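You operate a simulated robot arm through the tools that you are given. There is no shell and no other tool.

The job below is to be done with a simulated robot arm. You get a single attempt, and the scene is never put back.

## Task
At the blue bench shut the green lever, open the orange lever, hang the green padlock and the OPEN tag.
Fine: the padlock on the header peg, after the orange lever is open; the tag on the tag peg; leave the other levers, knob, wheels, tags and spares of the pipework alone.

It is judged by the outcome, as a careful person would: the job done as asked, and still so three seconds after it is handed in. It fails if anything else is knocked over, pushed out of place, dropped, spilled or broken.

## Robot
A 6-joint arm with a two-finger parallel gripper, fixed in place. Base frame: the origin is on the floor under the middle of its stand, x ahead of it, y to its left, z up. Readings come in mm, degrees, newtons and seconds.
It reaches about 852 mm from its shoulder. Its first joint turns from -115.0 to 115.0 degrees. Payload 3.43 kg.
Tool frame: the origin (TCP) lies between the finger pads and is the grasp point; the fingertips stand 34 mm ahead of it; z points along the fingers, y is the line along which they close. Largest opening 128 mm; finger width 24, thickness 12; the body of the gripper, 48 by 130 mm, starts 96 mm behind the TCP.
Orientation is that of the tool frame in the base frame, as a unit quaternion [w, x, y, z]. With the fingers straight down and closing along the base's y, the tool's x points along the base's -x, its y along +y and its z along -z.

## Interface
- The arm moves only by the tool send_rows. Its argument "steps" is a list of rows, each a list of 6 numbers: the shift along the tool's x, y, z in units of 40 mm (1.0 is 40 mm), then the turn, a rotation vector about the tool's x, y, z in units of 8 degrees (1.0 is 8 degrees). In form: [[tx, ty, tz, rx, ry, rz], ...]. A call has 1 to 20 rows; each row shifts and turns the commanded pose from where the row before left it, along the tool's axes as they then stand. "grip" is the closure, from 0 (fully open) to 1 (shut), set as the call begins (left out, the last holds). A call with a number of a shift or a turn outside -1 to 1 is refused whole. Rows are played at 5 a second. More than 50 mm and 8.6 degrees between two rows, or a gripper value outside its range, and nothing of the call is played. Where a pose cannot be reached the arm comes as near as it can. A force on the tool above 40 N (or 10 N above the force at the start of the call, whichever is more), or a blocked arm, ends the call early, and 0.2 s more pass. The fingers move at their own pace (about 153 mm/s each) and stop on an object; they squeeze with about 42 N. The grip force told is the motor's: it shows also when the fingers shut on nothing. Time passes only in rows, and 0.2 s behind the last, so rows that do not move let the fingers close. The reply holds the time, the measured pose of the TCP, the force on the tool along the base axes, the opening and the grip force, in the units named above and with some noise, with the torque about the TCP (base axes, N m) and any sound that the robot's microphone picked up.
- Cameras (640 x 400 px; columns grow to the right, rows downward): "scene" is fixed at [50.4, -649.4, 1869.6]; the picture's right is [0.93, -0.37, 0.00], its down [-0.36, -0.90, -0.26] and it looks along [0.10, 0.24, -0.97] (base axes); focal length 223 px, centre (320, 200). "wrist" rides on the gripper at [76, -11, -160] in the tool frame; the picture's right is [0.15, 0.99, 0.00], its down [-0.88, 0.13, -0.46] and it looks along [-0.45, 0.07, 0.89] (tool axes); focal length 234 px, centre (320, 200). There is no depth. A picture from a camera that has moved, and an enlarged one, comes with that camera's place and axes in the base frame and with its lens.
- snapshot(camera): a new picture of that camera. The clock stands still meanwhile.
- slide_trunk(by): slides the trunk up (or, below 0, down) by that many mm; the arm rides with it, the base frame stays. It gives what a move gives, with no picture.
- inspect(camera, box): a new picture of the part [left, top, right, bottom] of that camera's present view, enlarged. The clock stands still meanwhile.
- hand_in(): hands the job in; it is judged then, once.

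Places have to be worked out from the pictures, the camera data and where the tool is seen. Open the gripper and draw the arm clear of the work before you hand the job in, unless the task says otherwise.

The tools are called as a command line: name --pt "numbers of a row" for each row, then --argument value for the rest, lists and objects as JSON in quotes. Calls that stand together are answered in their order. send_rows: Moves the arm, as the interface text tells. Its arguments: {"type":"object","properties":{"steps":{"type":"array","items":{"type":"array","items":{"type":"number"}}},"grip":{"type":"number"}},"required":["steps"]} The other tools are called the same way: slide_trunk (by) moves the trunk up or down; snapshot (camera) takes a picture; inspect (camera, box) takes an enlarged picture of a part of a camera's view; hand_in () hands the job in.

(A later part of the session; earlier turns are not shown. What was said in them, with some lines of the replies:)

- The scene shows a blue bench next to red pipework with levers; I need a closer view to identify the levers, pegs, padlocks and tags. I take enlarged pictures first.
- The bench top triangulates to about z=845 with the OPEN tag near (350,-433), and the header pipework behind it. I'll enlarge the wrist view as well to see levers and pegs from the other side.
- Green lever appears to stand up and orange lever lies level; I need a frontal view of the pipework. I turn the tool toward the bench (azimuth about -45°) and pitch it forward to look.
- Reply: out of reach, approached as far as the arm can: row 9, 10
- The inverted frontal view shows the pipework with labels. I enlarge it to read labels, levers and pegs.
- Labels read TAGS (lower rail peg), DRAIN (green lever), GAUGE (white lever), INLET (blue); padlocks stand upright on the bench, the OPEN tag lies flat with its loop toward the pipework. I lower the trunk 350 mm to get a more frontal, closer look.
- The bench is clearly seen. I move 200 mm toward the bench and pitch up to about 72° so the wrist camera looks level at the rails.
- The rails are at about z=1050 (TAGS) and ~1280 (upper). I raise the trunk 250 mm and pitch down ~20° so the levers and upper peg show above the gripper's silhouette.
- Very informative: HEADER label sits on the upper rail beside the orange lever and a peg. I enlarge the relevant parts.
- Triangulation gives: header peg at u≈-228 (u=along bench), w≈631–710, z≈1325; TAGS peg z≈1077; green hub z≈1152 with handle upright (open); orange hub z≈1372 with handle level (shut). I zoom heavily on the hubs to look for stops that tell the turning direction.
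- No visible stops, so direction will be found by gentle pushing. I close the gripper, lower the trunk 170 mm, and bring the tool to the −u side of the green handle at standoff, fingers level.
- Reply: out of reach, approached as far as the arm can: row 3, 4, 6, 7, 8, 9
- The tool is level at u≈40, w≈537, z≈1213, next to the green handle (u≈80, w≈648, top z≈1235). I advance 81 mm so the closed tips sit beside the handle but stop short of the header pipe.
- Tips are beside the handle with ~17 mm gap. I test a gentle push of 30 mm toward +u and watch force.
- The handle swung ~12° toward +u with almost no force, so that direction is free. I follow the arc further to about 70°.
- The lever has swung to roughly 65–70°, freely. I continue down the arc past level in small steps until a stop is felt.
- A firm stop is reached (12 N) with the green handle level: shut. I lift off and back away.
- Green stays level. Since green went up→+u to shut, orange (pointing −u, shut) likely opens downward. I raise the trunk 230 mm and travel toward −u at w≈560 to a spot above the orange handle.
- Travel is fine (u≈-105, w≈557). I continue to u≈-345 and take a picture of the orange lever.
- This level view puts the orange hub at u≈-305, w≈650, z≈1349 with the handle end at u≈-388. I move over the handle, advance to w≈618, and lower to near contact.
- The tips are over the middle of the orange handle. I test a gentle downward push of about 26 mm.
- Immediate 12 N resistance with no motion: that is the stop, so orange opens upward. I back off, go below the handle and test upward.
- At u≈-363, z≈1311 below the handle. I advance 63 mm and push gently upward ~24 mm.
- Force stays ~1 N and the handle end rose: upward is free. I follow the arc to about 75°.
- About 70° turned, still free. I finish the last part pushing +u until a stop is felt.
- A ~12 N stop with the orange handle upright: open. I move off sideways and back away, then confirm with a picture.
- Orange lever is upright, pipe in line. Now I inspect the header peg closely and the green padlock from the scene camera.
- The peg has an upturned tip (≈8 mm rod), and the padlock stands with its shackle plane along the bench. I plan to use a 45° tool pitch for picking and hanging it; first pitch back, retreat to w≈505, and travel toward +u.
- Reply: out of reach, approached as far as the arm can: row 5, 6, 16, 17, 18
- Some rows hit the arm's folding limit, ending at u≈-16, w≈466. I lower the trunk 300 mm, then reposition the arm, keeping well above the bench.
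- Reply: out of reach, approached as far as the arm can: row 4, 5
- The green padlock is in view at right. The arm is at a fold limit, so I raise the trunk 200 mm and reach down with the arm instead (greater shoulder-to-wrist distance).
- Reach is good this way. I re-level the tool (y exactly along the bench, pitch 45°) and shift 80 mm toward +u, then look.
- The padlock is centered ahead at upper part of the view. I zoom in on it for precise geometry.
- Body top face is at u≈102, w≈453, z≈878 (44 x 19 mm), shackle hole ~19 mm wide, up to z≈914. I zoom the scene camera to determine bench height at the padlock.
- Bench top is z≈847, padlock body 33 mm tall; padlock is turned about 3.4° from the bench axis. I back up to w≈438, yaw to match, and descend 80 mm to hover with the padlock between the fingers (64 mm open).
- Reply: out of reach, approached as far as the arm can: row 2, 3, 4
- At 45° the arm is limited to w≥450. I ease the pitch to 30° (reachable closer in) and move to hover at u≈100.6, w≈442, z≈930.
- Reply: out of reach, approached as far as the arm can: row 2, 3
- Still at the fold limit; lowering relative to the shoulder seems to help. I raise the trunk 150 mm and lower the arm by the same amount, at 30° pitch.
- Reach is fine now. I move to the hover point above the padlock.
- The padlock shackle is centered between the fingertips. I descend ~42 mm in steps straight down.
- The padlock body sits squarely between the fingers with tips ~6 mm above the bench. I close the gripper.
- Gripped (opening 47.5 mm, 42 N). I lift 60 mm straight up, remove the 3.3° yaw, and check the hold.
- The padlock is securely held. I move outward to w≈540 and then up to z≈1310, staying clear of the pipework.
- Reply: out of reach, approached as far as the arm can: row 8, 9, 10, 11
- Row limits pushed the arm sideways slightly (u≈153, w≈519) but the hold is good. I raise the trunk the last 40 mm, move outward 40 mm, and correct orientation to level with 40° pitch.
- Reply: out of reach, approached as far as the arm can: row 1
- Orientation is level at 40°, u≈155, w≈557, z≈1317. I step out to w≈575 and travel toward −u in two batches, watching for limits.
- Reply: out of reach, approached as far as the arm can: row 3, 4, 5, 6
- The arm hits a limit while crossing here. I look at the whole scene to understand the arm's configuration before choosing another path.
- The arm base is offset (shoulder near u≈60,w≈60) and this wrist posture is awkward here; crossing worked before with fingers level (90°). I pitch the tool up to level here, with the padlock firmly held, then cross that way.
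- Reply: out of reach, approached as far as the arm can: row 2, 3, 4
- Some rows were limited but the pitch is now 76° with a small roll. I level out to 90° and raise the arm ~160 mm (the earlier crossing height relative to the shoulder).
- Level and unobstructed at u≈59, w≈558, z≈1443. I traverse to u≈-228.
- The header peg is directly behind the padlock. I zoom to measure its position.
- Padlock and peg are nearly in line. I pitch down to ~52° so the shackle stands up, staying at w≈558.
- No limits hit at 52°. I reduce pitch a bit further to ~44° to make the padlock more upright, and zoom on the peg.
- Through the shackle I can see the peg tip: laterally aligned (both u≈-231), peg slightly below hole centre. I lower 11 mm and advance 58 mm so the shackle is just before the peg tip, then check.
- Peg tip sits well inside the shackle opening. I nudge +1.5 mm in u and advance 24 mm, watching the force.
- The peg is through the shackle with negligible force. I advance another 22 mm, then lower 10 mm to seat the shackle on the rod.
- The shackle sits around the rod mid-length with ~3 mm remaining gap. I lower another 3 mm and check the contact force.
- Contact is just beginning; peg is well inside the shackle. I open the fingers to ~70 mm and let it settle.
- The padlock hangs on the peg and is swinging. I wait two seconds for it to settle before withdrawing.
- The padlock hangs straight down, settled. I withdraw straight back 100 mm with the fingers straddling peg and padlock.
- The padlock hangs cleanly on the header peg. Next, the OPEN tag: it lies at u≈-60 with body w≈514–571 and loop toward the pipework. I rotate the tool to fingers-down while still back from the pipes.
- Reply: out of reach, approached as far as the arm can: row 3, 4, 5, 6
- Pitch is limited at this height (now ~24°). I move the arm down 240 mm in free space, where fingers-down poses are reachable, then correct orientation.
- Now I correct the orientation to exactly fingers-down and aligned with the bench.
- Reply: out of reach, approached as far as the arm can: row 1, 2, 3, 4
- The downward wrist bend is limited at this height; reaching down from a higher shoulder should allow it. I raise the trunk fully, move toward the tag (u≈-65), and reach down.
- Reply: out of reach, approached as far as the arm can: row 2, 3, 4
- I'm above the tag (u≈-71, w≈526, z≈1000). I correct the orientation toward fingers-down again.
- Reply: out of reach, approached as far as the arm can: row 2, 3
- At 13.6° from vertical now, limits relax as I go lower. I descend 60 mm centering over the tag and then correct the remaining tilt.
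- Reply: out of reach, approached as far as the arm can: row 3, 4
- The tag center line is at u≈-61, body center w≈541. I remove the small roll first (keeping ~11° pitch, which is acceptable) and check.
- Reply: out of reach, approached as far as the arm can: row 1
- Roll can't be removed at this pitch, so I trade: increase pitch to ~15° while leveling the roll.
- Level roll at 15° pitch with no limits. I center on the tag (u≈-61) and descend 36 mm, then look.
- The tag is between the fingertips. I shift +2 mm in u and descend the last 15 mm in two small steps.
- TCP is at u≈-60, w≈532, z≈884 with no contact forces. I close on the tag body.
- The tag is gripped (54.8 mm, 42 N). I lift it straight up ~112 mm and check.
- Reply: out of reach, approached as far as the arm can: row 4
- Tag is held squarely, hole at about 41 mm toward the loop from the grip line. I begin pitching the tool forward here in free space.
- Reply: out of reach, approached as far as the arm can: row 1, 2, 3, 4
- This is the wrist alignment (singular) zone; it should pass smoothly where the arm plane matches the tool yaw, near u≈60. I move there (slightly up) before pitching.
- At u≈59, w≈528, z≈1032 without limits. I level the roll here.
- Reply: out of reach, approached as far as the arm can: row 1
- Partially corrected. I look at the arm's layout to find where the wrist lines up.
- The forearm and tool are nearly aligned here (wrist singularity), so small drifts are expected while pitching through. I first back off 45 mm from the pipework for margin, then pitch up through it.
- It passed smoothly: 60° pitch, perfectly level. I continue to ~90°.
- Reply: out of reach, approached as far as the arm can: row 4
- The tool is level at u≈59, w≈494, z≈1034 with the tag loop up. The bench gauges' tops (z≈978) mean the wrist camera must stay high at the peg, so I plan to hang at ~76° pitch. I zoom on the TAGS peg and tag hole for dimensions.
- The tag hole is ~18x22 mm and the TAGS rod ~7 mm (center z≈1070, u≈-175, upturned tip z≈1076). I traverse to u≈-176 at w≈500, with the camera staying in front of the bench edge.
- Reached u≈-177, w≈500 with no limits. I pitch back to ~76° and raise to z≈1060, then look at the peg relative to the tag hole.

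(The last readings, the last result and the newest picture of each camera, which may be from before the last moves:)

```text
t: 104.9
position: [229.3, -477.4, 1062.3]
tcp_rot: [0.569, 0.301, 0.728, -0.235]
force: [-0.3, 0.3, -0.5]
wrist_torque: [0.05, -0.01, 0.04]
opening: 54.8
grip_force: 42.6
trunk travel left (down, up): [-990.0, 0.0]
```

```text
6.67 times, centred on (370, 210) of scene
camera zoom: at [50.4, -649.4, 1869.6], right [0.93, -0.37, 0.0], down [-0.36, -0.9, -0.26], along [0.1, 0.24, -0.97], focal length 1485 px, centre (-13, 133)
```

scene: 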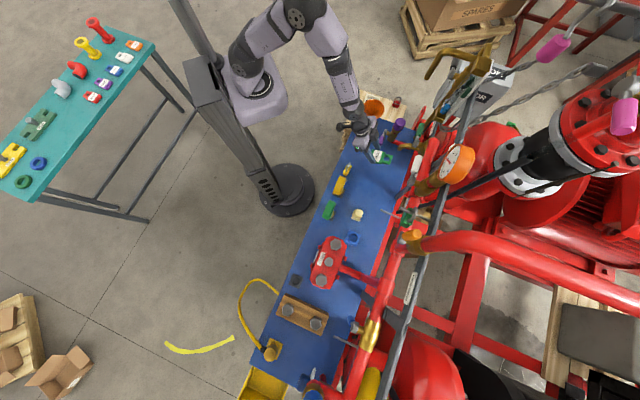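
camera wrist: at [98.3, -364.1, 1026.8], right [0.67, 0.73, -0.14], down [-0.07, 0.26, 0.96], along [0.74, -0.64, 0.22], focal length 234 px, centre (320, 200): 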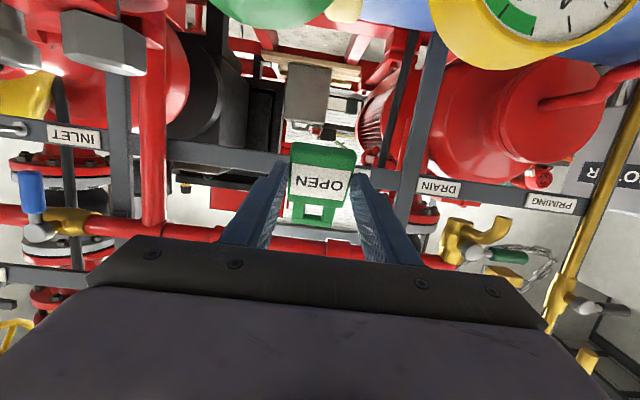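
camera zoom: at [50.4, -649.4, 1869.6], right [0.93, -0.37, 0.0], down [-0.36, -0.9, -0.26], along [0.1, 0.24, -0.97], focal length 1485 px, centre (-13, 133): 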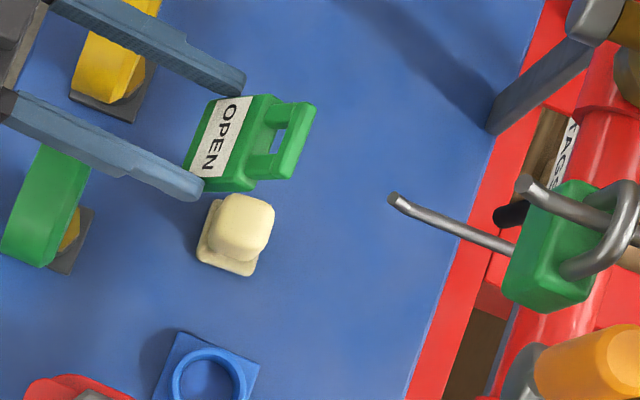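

Tag hole and peg agree laterally (u≈-175) in the scene view, but the tag hides the peg from the wrist camera. I sidestep +u 120 mm to get a clear look at the peg height.

send_rows --pt "0 1 0 0 0 0" --pt "0 1 0 0 0 0" --pt "0 1 0 0 0 0" --pt "0 0 0 0 0 0"

inspect --camera "wrist" --box '[170, 150, 270, 220]'

snapshot --camera "wrist"

```text
t: 105.9
position: [313.3, -394.3, 1064.6]
tcp_rot: [0.57, 0.301, 0.728, -0.235]
force: [-0.3, -0.7, -0.1]
wrist_torque: [0.01, -0.01, 0.07]
opening: 54.9
grip_force: 41.8
trunk travel left (down, up): [-990.0, 0.0]
```

```text
5.71 times, centred on (220, 185) of wrist
camera zoom: at [182.2, -279.8, 1028.4], right [0.67, 0.73, -0.14], down [-0.07, 0.26, 0.96], along [0.74, -0.64, 0.23], focal length 1338 px, centre (891, 286)
```

zoom: 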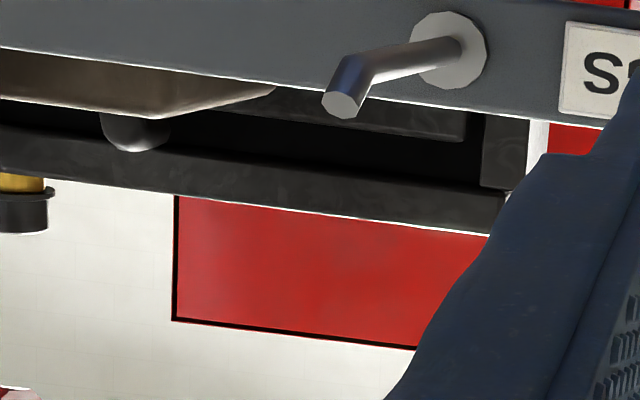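

```text
taken
camera wrist: at [182.2, -279.8, 1028.4], right [0.67, 0.73, -0.14], down [-0.07, 0.26, 0.96], along [0.74, -0.64, 0.23], focal length 234 px, centre (320, 200)
```

wrist: 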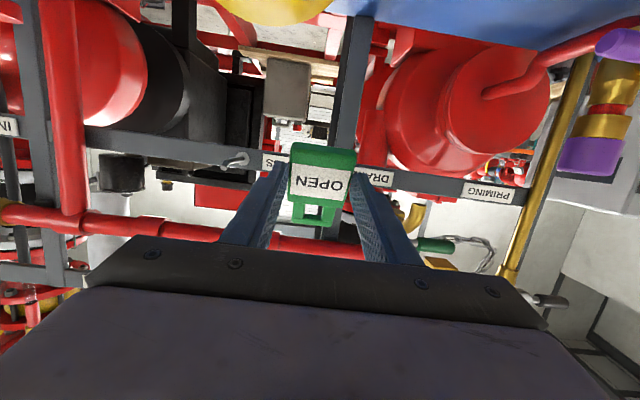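

The peg reads rod z≈1066, tip z≈1073, u≈-174. I return to u≈-174, set z≈1049 and advance to w≈560, putting the tag's crossbar just before the peg tip.

send_rows --pt "0 -1 0 0 0 0" --pt "0 -1 0 0 0 0" --pt "0 -0.918 0 0 0 0" --pt "0.378 0 0.094 0 0 0" --pt "-0.181 0 0.728 0 0 0" --pt "-0.181 0 0.728 0 0 0" --pt "0 0 0 0 0 0"

inspect --camera "scene" --box '[360, 190, 408, 226]'

inspect --camera "wrist" --box '[250, 110, 390, 230]'

```text
t: 107.5
position: [272.3, -517.5, 1047.3]
tcp_rot: [0.57, 0.301, 0.728, -0.235]
force: [0.0, -0.3, -0.5]
wrist_torque: [0.04, -0.03, -0.02]
opening: 54.9
grip_force: 41.9
trunk travel left (down, up): [-990.0, 0.0]
```

```text
11.11 times, centred on (384, 208) of scene
camera zoom: at [50.4, -649.4, 1869.6], right [0.93, -0.37, 0.0], down [-0.36, -0.9, -0.26], along [0.1, 0.24, -0.97], focal length 2476 px, centre (-391, 111)
```

zoom: 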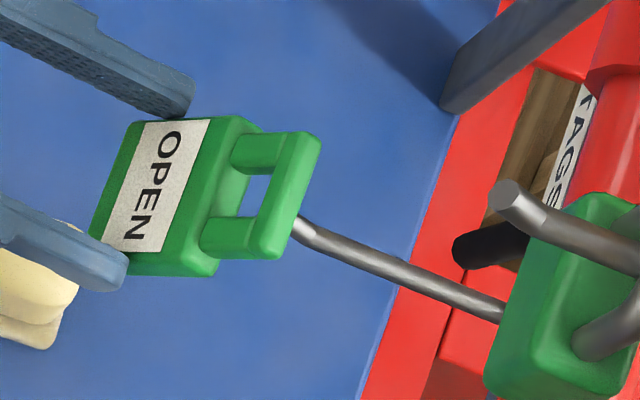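

```text
3.33 times, centred on (320, 170) of wrist
camera zoom: at [141.8, -402.8, 1011.1], right [0.67, 0.73, -0.14], down [-0.07, 0.26, 0.96], along [0.74, -0.64, 0.23], focal length 781 px, centre (320, 300)
```

zoom: 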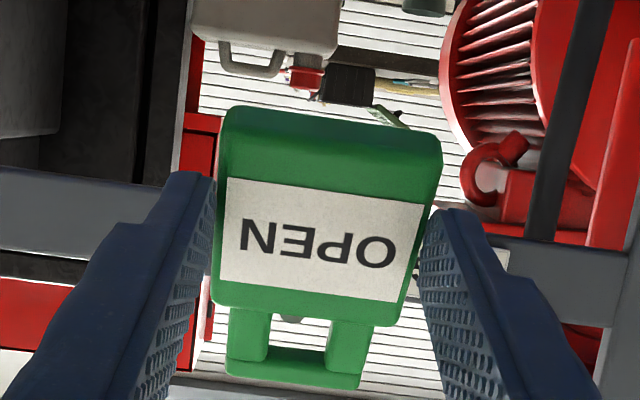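

The tip of the peg is just visible through the hole, laterally centered to ~1-2 mm. I creep 12 mm forward with the crossbar passing over the tip, watching force.

send_rows --pt "-0.0653 -0.025 0.138 0 0 0" --pt "-0.0362 0 0.1456 0 0 0" --pt "0 0 0 0 0 0"

inspect --camera "scene" --box '[360, 190, 408, 226]'

inspect --camera "wrist" --box '[280, 150, 360, 230]'

```text
t: 108.3
position: [281.9, -525.8, 1048.6]
tcp_rot: [0.57, 0.3, 0.728, -0.234]
force: [-0.1, 0.5, -1.4]
wrist_torque: [0.03, 0.05, 0.03]
opening: 54.7
grip_force: 42.4
trunk travel left (down, up): [-990.0, 0.0]
```

```text
11.11 times, centred on (384, 208) of scene
camera zoom: at [50.4, -649.4, 1869.6], right [0.93, -0.37, 0.0], down [-0.36, -0.9, -0.26], along [0.1, 0.24, -0.97], focal length 2476 px, centre (-391, 111)
```

zoom: 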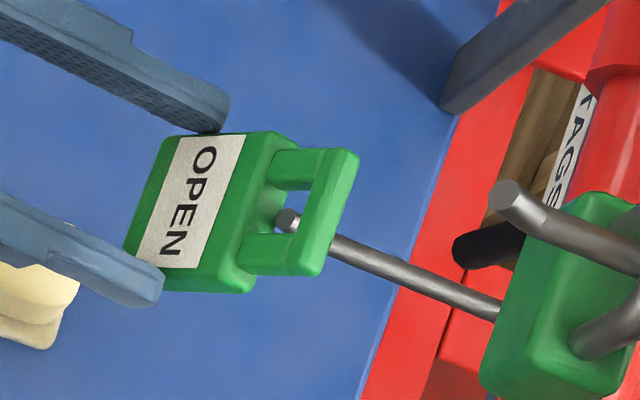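

```text
5.00 times, centred on (320, 190) of wrist
camera zoom: at [150.2, -412.6, 1013.0], right [0.67, 0.73, -0.14], down [-0.07, 0.26, 0.96], along [0.74, -0.64, 0.23], focal length 1171 px, centre (320, 250)
```

zoom: 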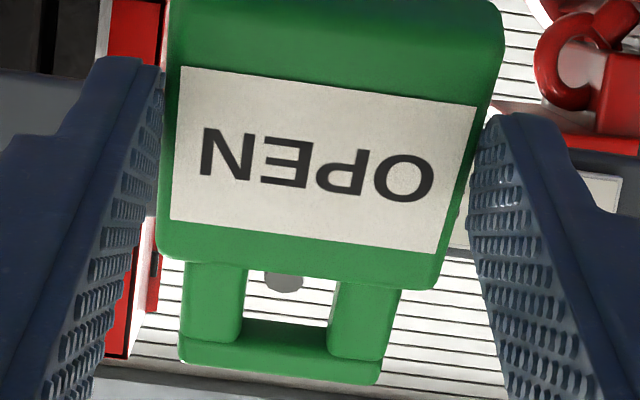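

The crossbar has cleared the tip and the peg is inside the hole. I shift -1.5 mm in u and advance 12 mm while descending ~4.5 mm so the tag body edge passes below the tip.

send_rows --pt "0.0196 -0.0375 0.1594 0 0 0" --pt "0.0196 0 0.1594 0 0 0" --pt "0 0 0 0 0 0"

inspect --camera "scene" --box '[360, 190, 408, 226]'

inspect --camera "wrist" --box '[280, 150, 360, 230]'

```text
t: 109.1
position: [289.7, -536.3, 1043.8]
tcp_rot: [0.57, 0.3, 0.727, -0.235]
force: [-0.3, -0.3, -0.4]
wrist_torque: [0.02, 0.02, -0.01]
opening: 54.8
grip_force: 41.9
trunk travel left (down, up): [-990.0, 0.0]
```

```text
11.11 times, centred on (384, 208) of scene
camera zoom: at [50.4, -649.4, 1869.6], right [0.93, -0.37, 0.0], down [-0.36, -0.9, -0.26], along [0.1, 0.24, -0.97], focal length 2476 px, centre (-391, 111)
```

zoom: 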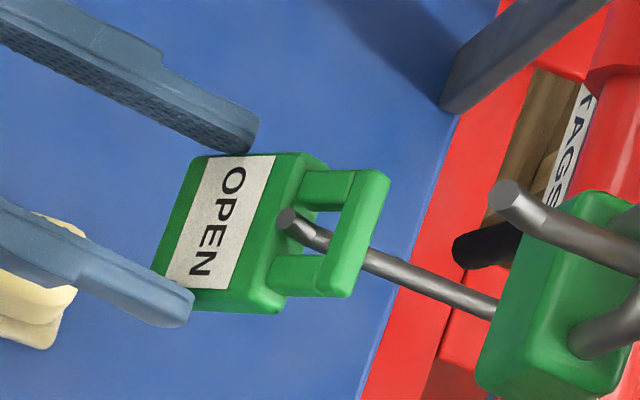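

```text
5.00 times, centred on (320, 190) of wrist
camera zoom: at [158.0, -422.2, 1008.1], right [0.67, 0.73, -0.14], down [-0.07, 0.26, 0.96], along [0.74, -0.64, 0.23], focal length 1171 px, centre (320, 250)
```

zoom: 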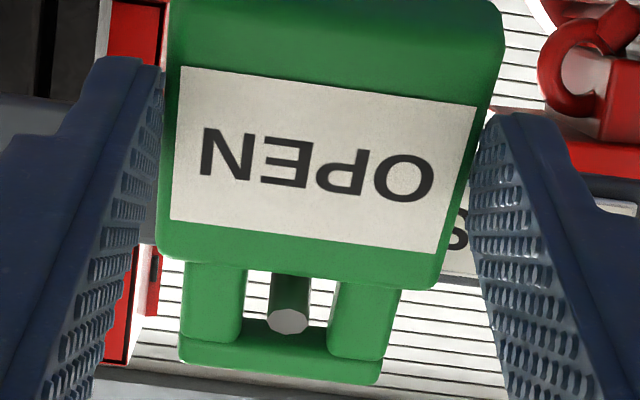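

The rod passes cleanly through the hole with no force. I advance 12 mm while descending 5 mm (to follow the bend), then 10 mm more level.

send_rows --pt "0.022 0 0.16 0 0 0" --pt "0.022 0 0.16 0 0 0" --pt "-0.03 0 0.121 0 0 0" --pt "-0.03 0 0.121 0 0 0" --pt "0 0 0 0 0 0"

inspect --camera "scene" --box '[360, 190, 408, 226]'

inspect --camera "wrist" --box '[280, 150, 360, 230]'

snapshot --camera "wrist"

```text
t: 110.3
position: [303.3, -551.2, 1039.8]
tcp_rot: [0.57, 0.3, 0.728, -0.235]
force: [-0.5, 0.5, -0.5]
wrist_torque: [0.02, 0.0, 0.0]
opening: 54.6
grip_force: 41.9
trunk travel left (down, up): [-990.0, 0.0]
```

```text
11.11 times, centred on (384, 208) of scene
camera zoom: at [50.4, -649.4, 1869.6], right [0.93, -0.37, 0.0], down [-0.36, -0.9, -0.26], along [0.1, 0.24, -0.97], focal length 2476 px, centre (-391, 111)
```

zoom: 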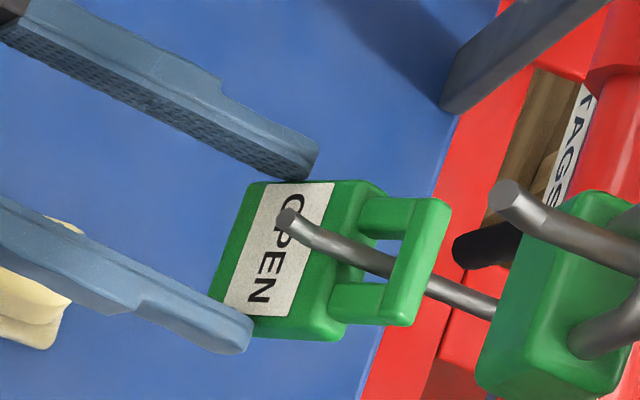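

```text
5.00 times, centred on (320, 190) of wrist
camera zoom: at [174.2, -437.7, 1003.6], right [0.67, 0.73, -0.14], down [-0.07, 0.26, 0.96], along [0.74, -0.64, 0.23], focal length 1171 px, centre (320, 250)
```

zoom: 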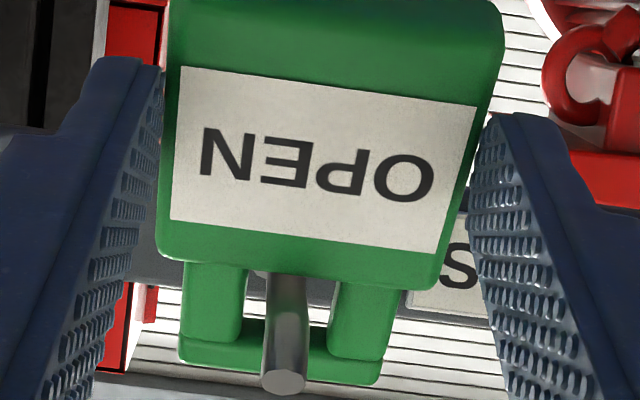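

```text
taken
camera wrist: at [174.2, -437.7, 1003.6], right [0.67, 0.73, -0.14], down [-0.07, 0.26, 0.96], along [0.74, -0.64, 0.23], focal length 234 px, centre (320, 200)
```

wrist: 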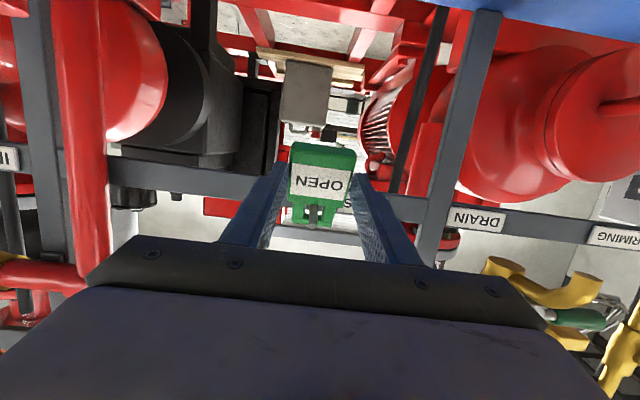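

The rod passes through the tag's hole to mid-peg (w≈657). I lower 3 mm to bring the crossbar onto the rod and check the force.

send_rows --pt "0.0364 0 0.009 0 0 0" --pt "0.0364 0 0.009 0 0 0" --pt "0 0 0 0 0 0"

inspect --camera "wrist" --box '[280, 150, 360, 230]'

```text
t: 111.1
position: [304.3, -551.0, 1037.0]
tcp_rot: [0.57, 0.301, 0.727, -0.236]
force: [0.5, -0.2, -0.3]
wrist_torque: [0.05, 0.05, 0.0]
opening: 54.8
grip_force: 42.1
trunk travel left (down, up): [-990.0, 0.0]
```

```text
5.00 times, centred on (320, 190) of wrist
camera zoom: at [174.6, -437.6, 1001.1], right [0.67, 0.73, -0.14], down [-0.07, 0.26, 0.96], along [0.74, -0.64, 0.23], focal length 1171 px, centre (320, 250)
```

zoom: 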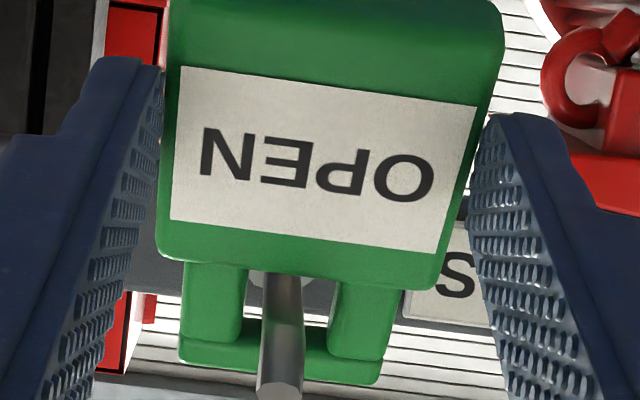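

No contact yet; I lower 2 mm more.

send_rows --pt "0.025 0 0.006 0 0 0" --pt "0.025 0 0.006 0 0 0" --pt "0 0 0 0 0 0"

inspect --camera "wrist" --box '[280, 150, 360, 230]'

```text
t: 111.9
position: [305.9, -551.5, 1036.9]
tcp_rot: [0.572, 0.299, 0.727, -0.236]
force: [1.8, 0.4, 2.8]
wrist_torque: [-0.19, -0.13, 0.04]
opening: 54.8
grip_force: 42.7
trunk travel left (down, up): [-990.0, 0.0]
```

```text
5.00 times, centred on (320, 190) of wrist
camera zoom: at [174.3, -438.1, 999.6], right [0.67, 0.73, -0.14], down [-0.07, 0.26, 0.96], along [0.74, -0.64, 0.23], focal length 1171 px, centre (320, 250)
```

zoom: 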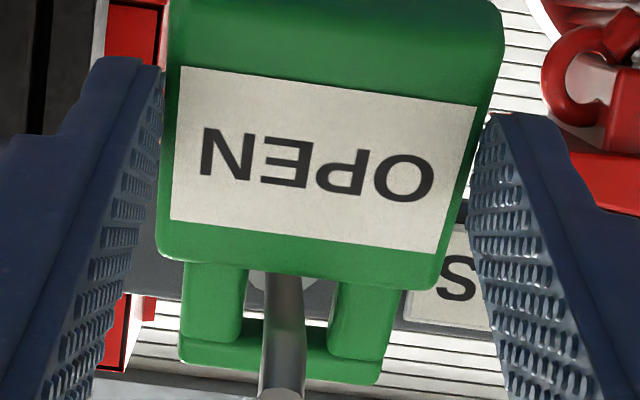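

The crossbar now rests on the rod (2.8 N). I release the tag by opening to ~77 mm and wait for it to settle.

send_rows --pt "0 0 0 0 0 0" --pt "0 0 0 0 0 0" --pt "0 0 0 0 0 0" --pt "0 0 0 0 0 0" --pt "0 0 0 0 0 0" --pt "0 0 0 0 0 0" --pt "0 0 0 0 0 0" --pt "0 0 0 0 0 0" --pt "0 0 0 0 0 0" --pt "0 0 0 0 0 0" --grip 0.4

snapshot --camera "wrist"

inspect --camera "scene" --box '[360, 190, 408, 226]'

```text
t: 114.1
position: [304.1, -552.0, 1033.4]
tcp_rot: [0.57, 0.3, 0.728, -0.235]
force: [0.2, 0.9, -0.4]
wrist_torque: [0.0, -0.03, -0.01]
opening: 76.9
grip_force: 0.0
trunk travel left (down, up): [-990.0, 0.0]
```

```text
taken
camera wrist: at [174.1, -437.8, 998.8], right [0.67, 0.73, -0.14], down [-0.07, 0.26, 0.96], along [0.74, -0.64, 0.23], focal length 234 px, centre (320, 200)
```

wrist: 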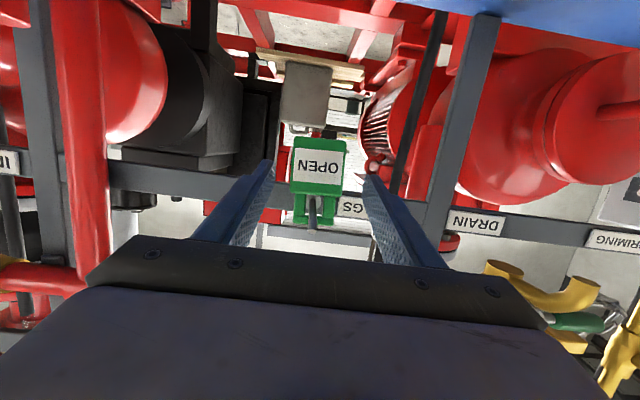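

```text
11.11 times, centred on (384, 208) of scene
camera zoom: at [50.4, -649.4, 1869.6], right [0.93, -0.37, 0.0], down [-0.36, -0.9, -0.26], along [0.1, 0.24, -0.97], focal length 2476 px, centre (-391, 111)
```

zoom: 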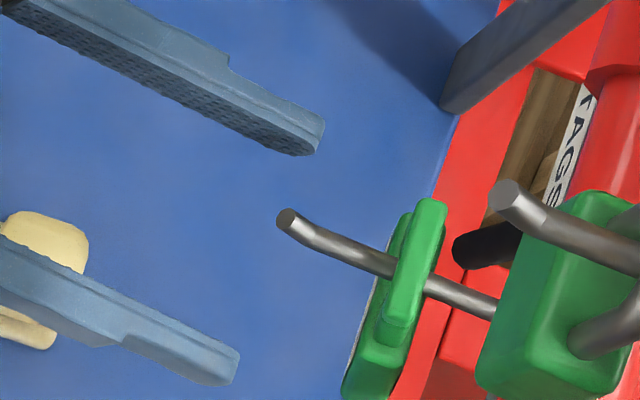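

The tag hangs vertically on the TAGS peg. I withdraw straight back ~100 mm.

send_rows --pt "0.06 0 -0.24 0 0 0" --pt "0.14 0 -0.56 0 0 0" --pt "0.199 0 -0.8 0 0 0" --pt "0.199 0 -0.8 0 0 0" --pt "0 0 0 0 0 0"

snapshot --camera "wrist"

snapshot --camera "scene"

```text
t: 115.3
position: [234.7, -484.2, 1035.2]
tcp_rot: [0.57, 0.3, 0.727, -0.236]
force: [0.5, -0.5, 0.3]
wrist_torque: [-0.02, 0.0, 0.0]
opening: 76.6
grip_force: 0.0
trunk travel left (down, up): [-990.0, 0.0]
```

```text
taken
camera wrist: at [104.1, -370.2, 998.9], right [0.67, 0.73, -0.14], down [-0.07, 0.26, 0.96], along [0.74, -0.64, 0.23], focal length 234 px, centre (320, 200)
```

wrist: 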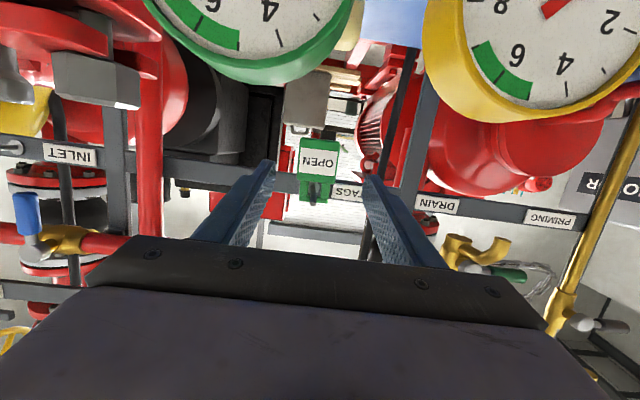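

```text
taken
```

scene: 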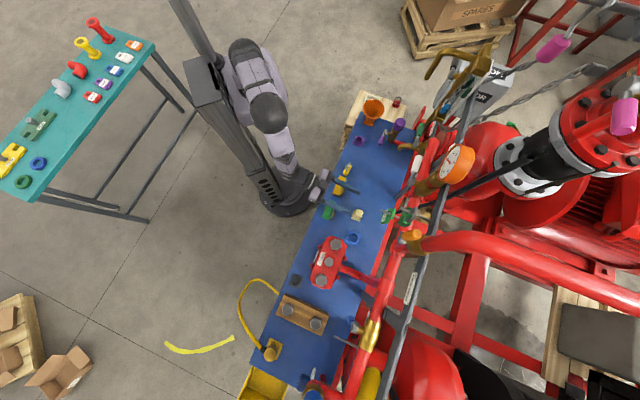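

Everything hangs as intended. I raise the arm clear (~160 mm) and verify all items with close-ups.

send_rows --pt "-0.97 0 -0.241 0 0 0" --pt "-0.97 0 -0.241 0 0 0" --pt "-0.97 0 -0.241 0 0 0" --pt "-0.97 0 -0.241 0 0 0" --pt "0 0 0 0 0 0"

snapshot --camera "wrist"

inspect --camera "scene" --box '[360, 180, 440, 240]'

inspect --camera "scene" --box '[320, 80, 480, 180]'

inspect --camera "scene" --box '[300, 160, 460, 260]'

```text
t: 116.5
position: [233.4, -483.4, 1195.1]
tcp_rot: [0.57, 0.301, 0.728, -0.235]
force: [-0.5, 0.3, 0.1]
wrist_torque: [0.02, 0.02, 0.01]
opening: 77.0
grip_force: 0.0
trunk travel left (down, up): [-990.0, 0.0]
```

```text
taken
camera wrist: at [103.4, -370.4, 1158.4], right [0.67, 0.73, -0.14], down [-0.07, 0.26, 0.96], along [0.74, -0.64, 0.22], focal length 234 px, centre (320, 200)
```

wrist: 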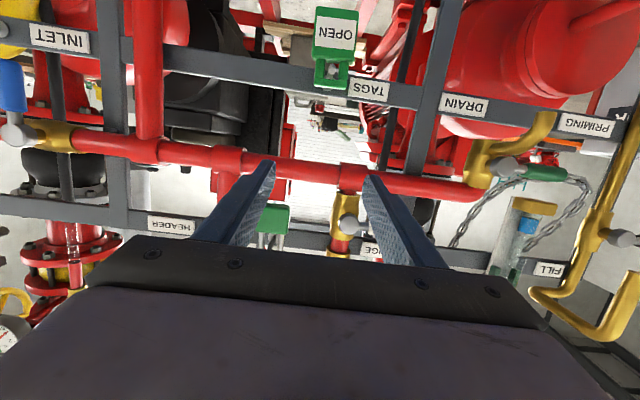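

```text
6.67 times, centred on (400, 210) of scene
camera zoom: at [50.4, -649.4, 1869.6], right [0.93, -0.37, 0.0], down [-0.36, -0.9, -0.26], along [0.1, 0.24, -0.97], focal length 1485 px, centre (-213, 133)
```

zoom: 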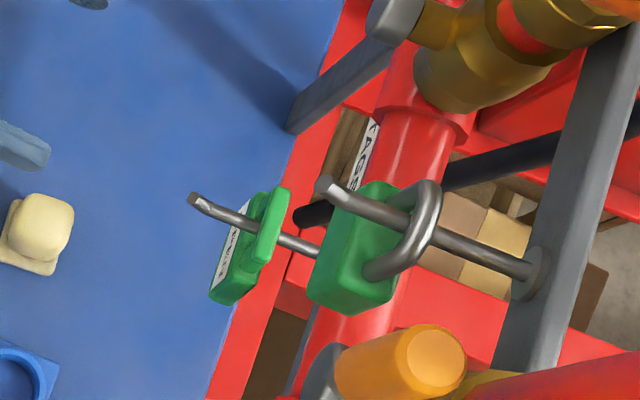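

```text
4.00 times, centred on (400, 130) of scene
camera zoom: at [50.4, -649.4, 1869.6], right [0.93, -0.37, 0.0], down [-0.36, -0.9, -0.26], along [0.1, 0.24, -0.97], focal length 891 px, centre (0, 480)
```

zoom: 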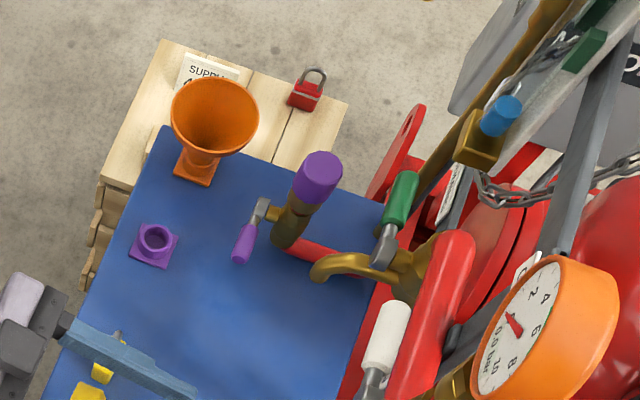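

```text
4.00 times, centred on (380, 210) of scene
camera zoom: at [50.4, -649.4, 1869.6], right [0.93, -0.37, 0.0], down [-0.36, -0.9, -0.26], along [0.1, 0.24, -0.97], focal length 891 px, centre (80, 160)
```

zoom: 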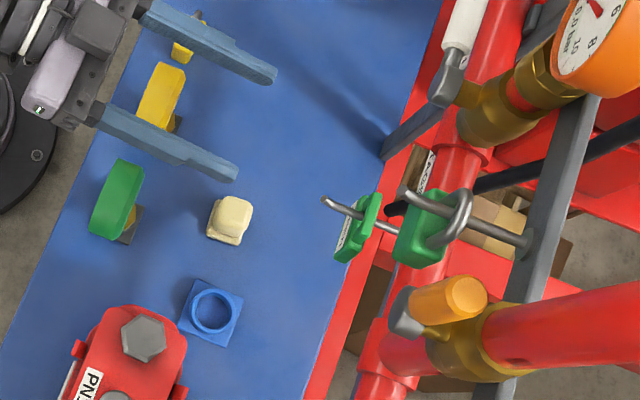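

Tag and padlock hang properly, orange upright, green level, and bench items look undisturbed. I check levers, padlock and tag once more close up.

inspect --camera "wrist" --box '[230, 0, 400, 130]'

inspect --camera "wrist" --box '[420, 80, 620, 280]'

inspect --camera "scene" --box '[300, 110, 400, 220]'

```text
3.08 times, centred on (315, 65) of wrist
camera zoom: at [103.4, -370.4, 1158.4], right [0.67, 0.73, -0.14], down [-0.07, 0.26, 0.96], along [0.74, -0.64, 0.22], focal length 720 px, centre (335, 615)
```

zoom: 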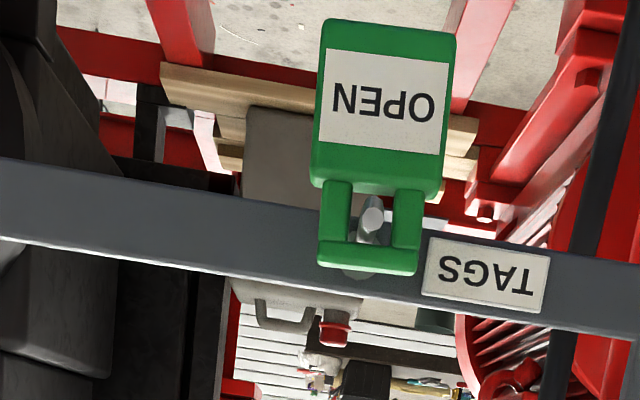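

```text
2.00 times, centred on (520, 180) of wrist
camera zoom: at [103.4, -370.4, 1158.4], right [0.67, 0.73, -0.14], down [-0.07, 0.26, 0.96], along [0.74, -0.64, 0.22], focal length 468 px, centre (-80, 240)
```

zoom: 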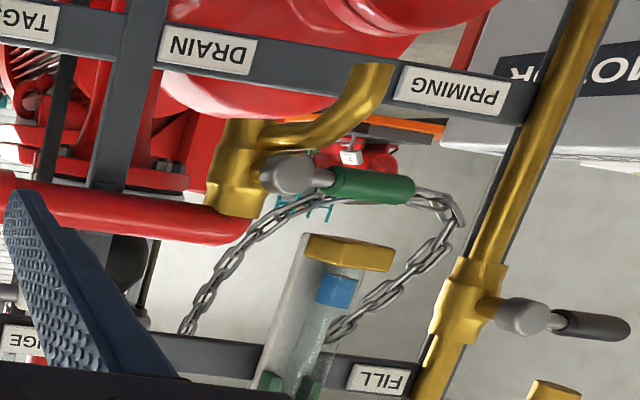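

```text
3.64 times, centred on (350, 165) of scene
camera zoom: at [50.4, -649.4, 1869.6], right [0.93, -0.37, 0.0], down [-0.36, -0.9, -0.26], along [0.1, 0.24, -0.97], focal length 810 px, centre (211, 327)
```

zoom: 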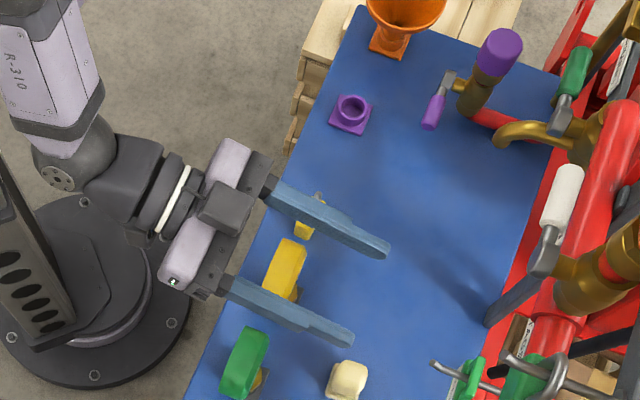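

All is in order: tag on the TAGS peg, padlock on the header peg, green level, orange upright. I open fully, lift and draw the arm further back.

send_rows --pt "-0.97 0 -0.241 0 0 0" --pt "-0.97 0 -0.241 0 0 0" --pt "-0.97 0 -0.241 0 0 0" --pt "0.1 0 -0.485 0 0 0" --pt "0.1 0 -0.485 0 0 0" --pt "0 0 0 0 0 0" --pt "0 0 0 0 0 0" --pt "0 0 0 0 0 0" --grip 0

snapshot --camera "wrist"

snapshot --camera "scene"

```text
t: 118.3
position: [207.1, -453.1, 1316.3]
tcp_rot: [0.57, 0.301, 0.727, -0.236]
force: [-0.1, -0.4, 1.2]
wrist_torque: [0.02, 0.0, -0.02]
opening: 128.0
grip_force: 0.1
trunk travel left (down, up): [-990.0, 0.0]
```

```text
taken
camera wrist: at [75.8, -339.8, 1280.1], right [0.67, 0.73, -0.14], down [-0.07, 0.26, 0.96], along [0.74, -0.64, 0.23], focal length 234 px, centre (320, 200)
```

wrist: 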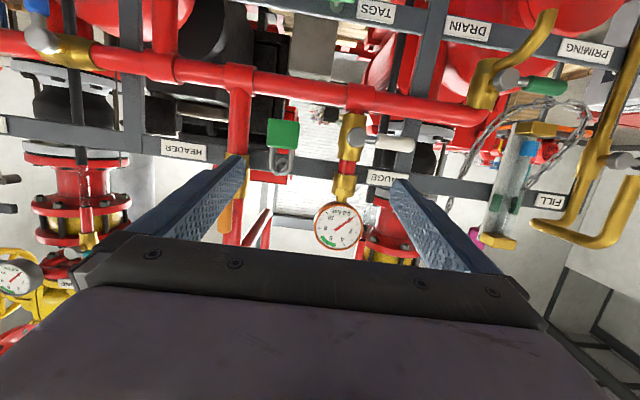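

```text
taken
```

scene: 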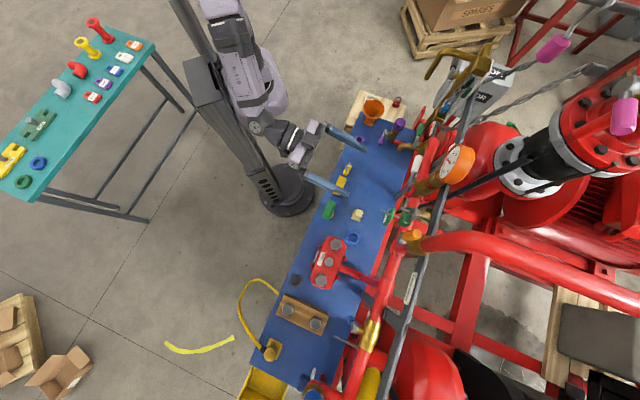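

The gripper is open and the arm is clear of the work. Green lever is shut, orange is open, and both the green padlock (header peg) and OPEN tag (TAGS peg) hang still. I hand the job in.

hand_in

```text
The job is handed in.
```

The job is done and handed in. In the last pictures before hand-in, everything was hanging still:

- **Green lever:** shut. I pushed it from upright to level until it met its stop.
- **Orange lever:** open. It would not move downward, so I turned it up from level to upright, also to its stop.
- **Green padlock:** hanging on the header peg, put there after the orange lever was open.
- **OPEN tag:** hanging on the tag peg, label facing out.

The other levers, gauges, padlocks and bench items looked undisturbed in the last pictures. The gripper passed close to the yellow gauge while picking up the tag, but I felt no contact and the gauge did not move. The gripper was open and the arm drawn clear before I handed in.
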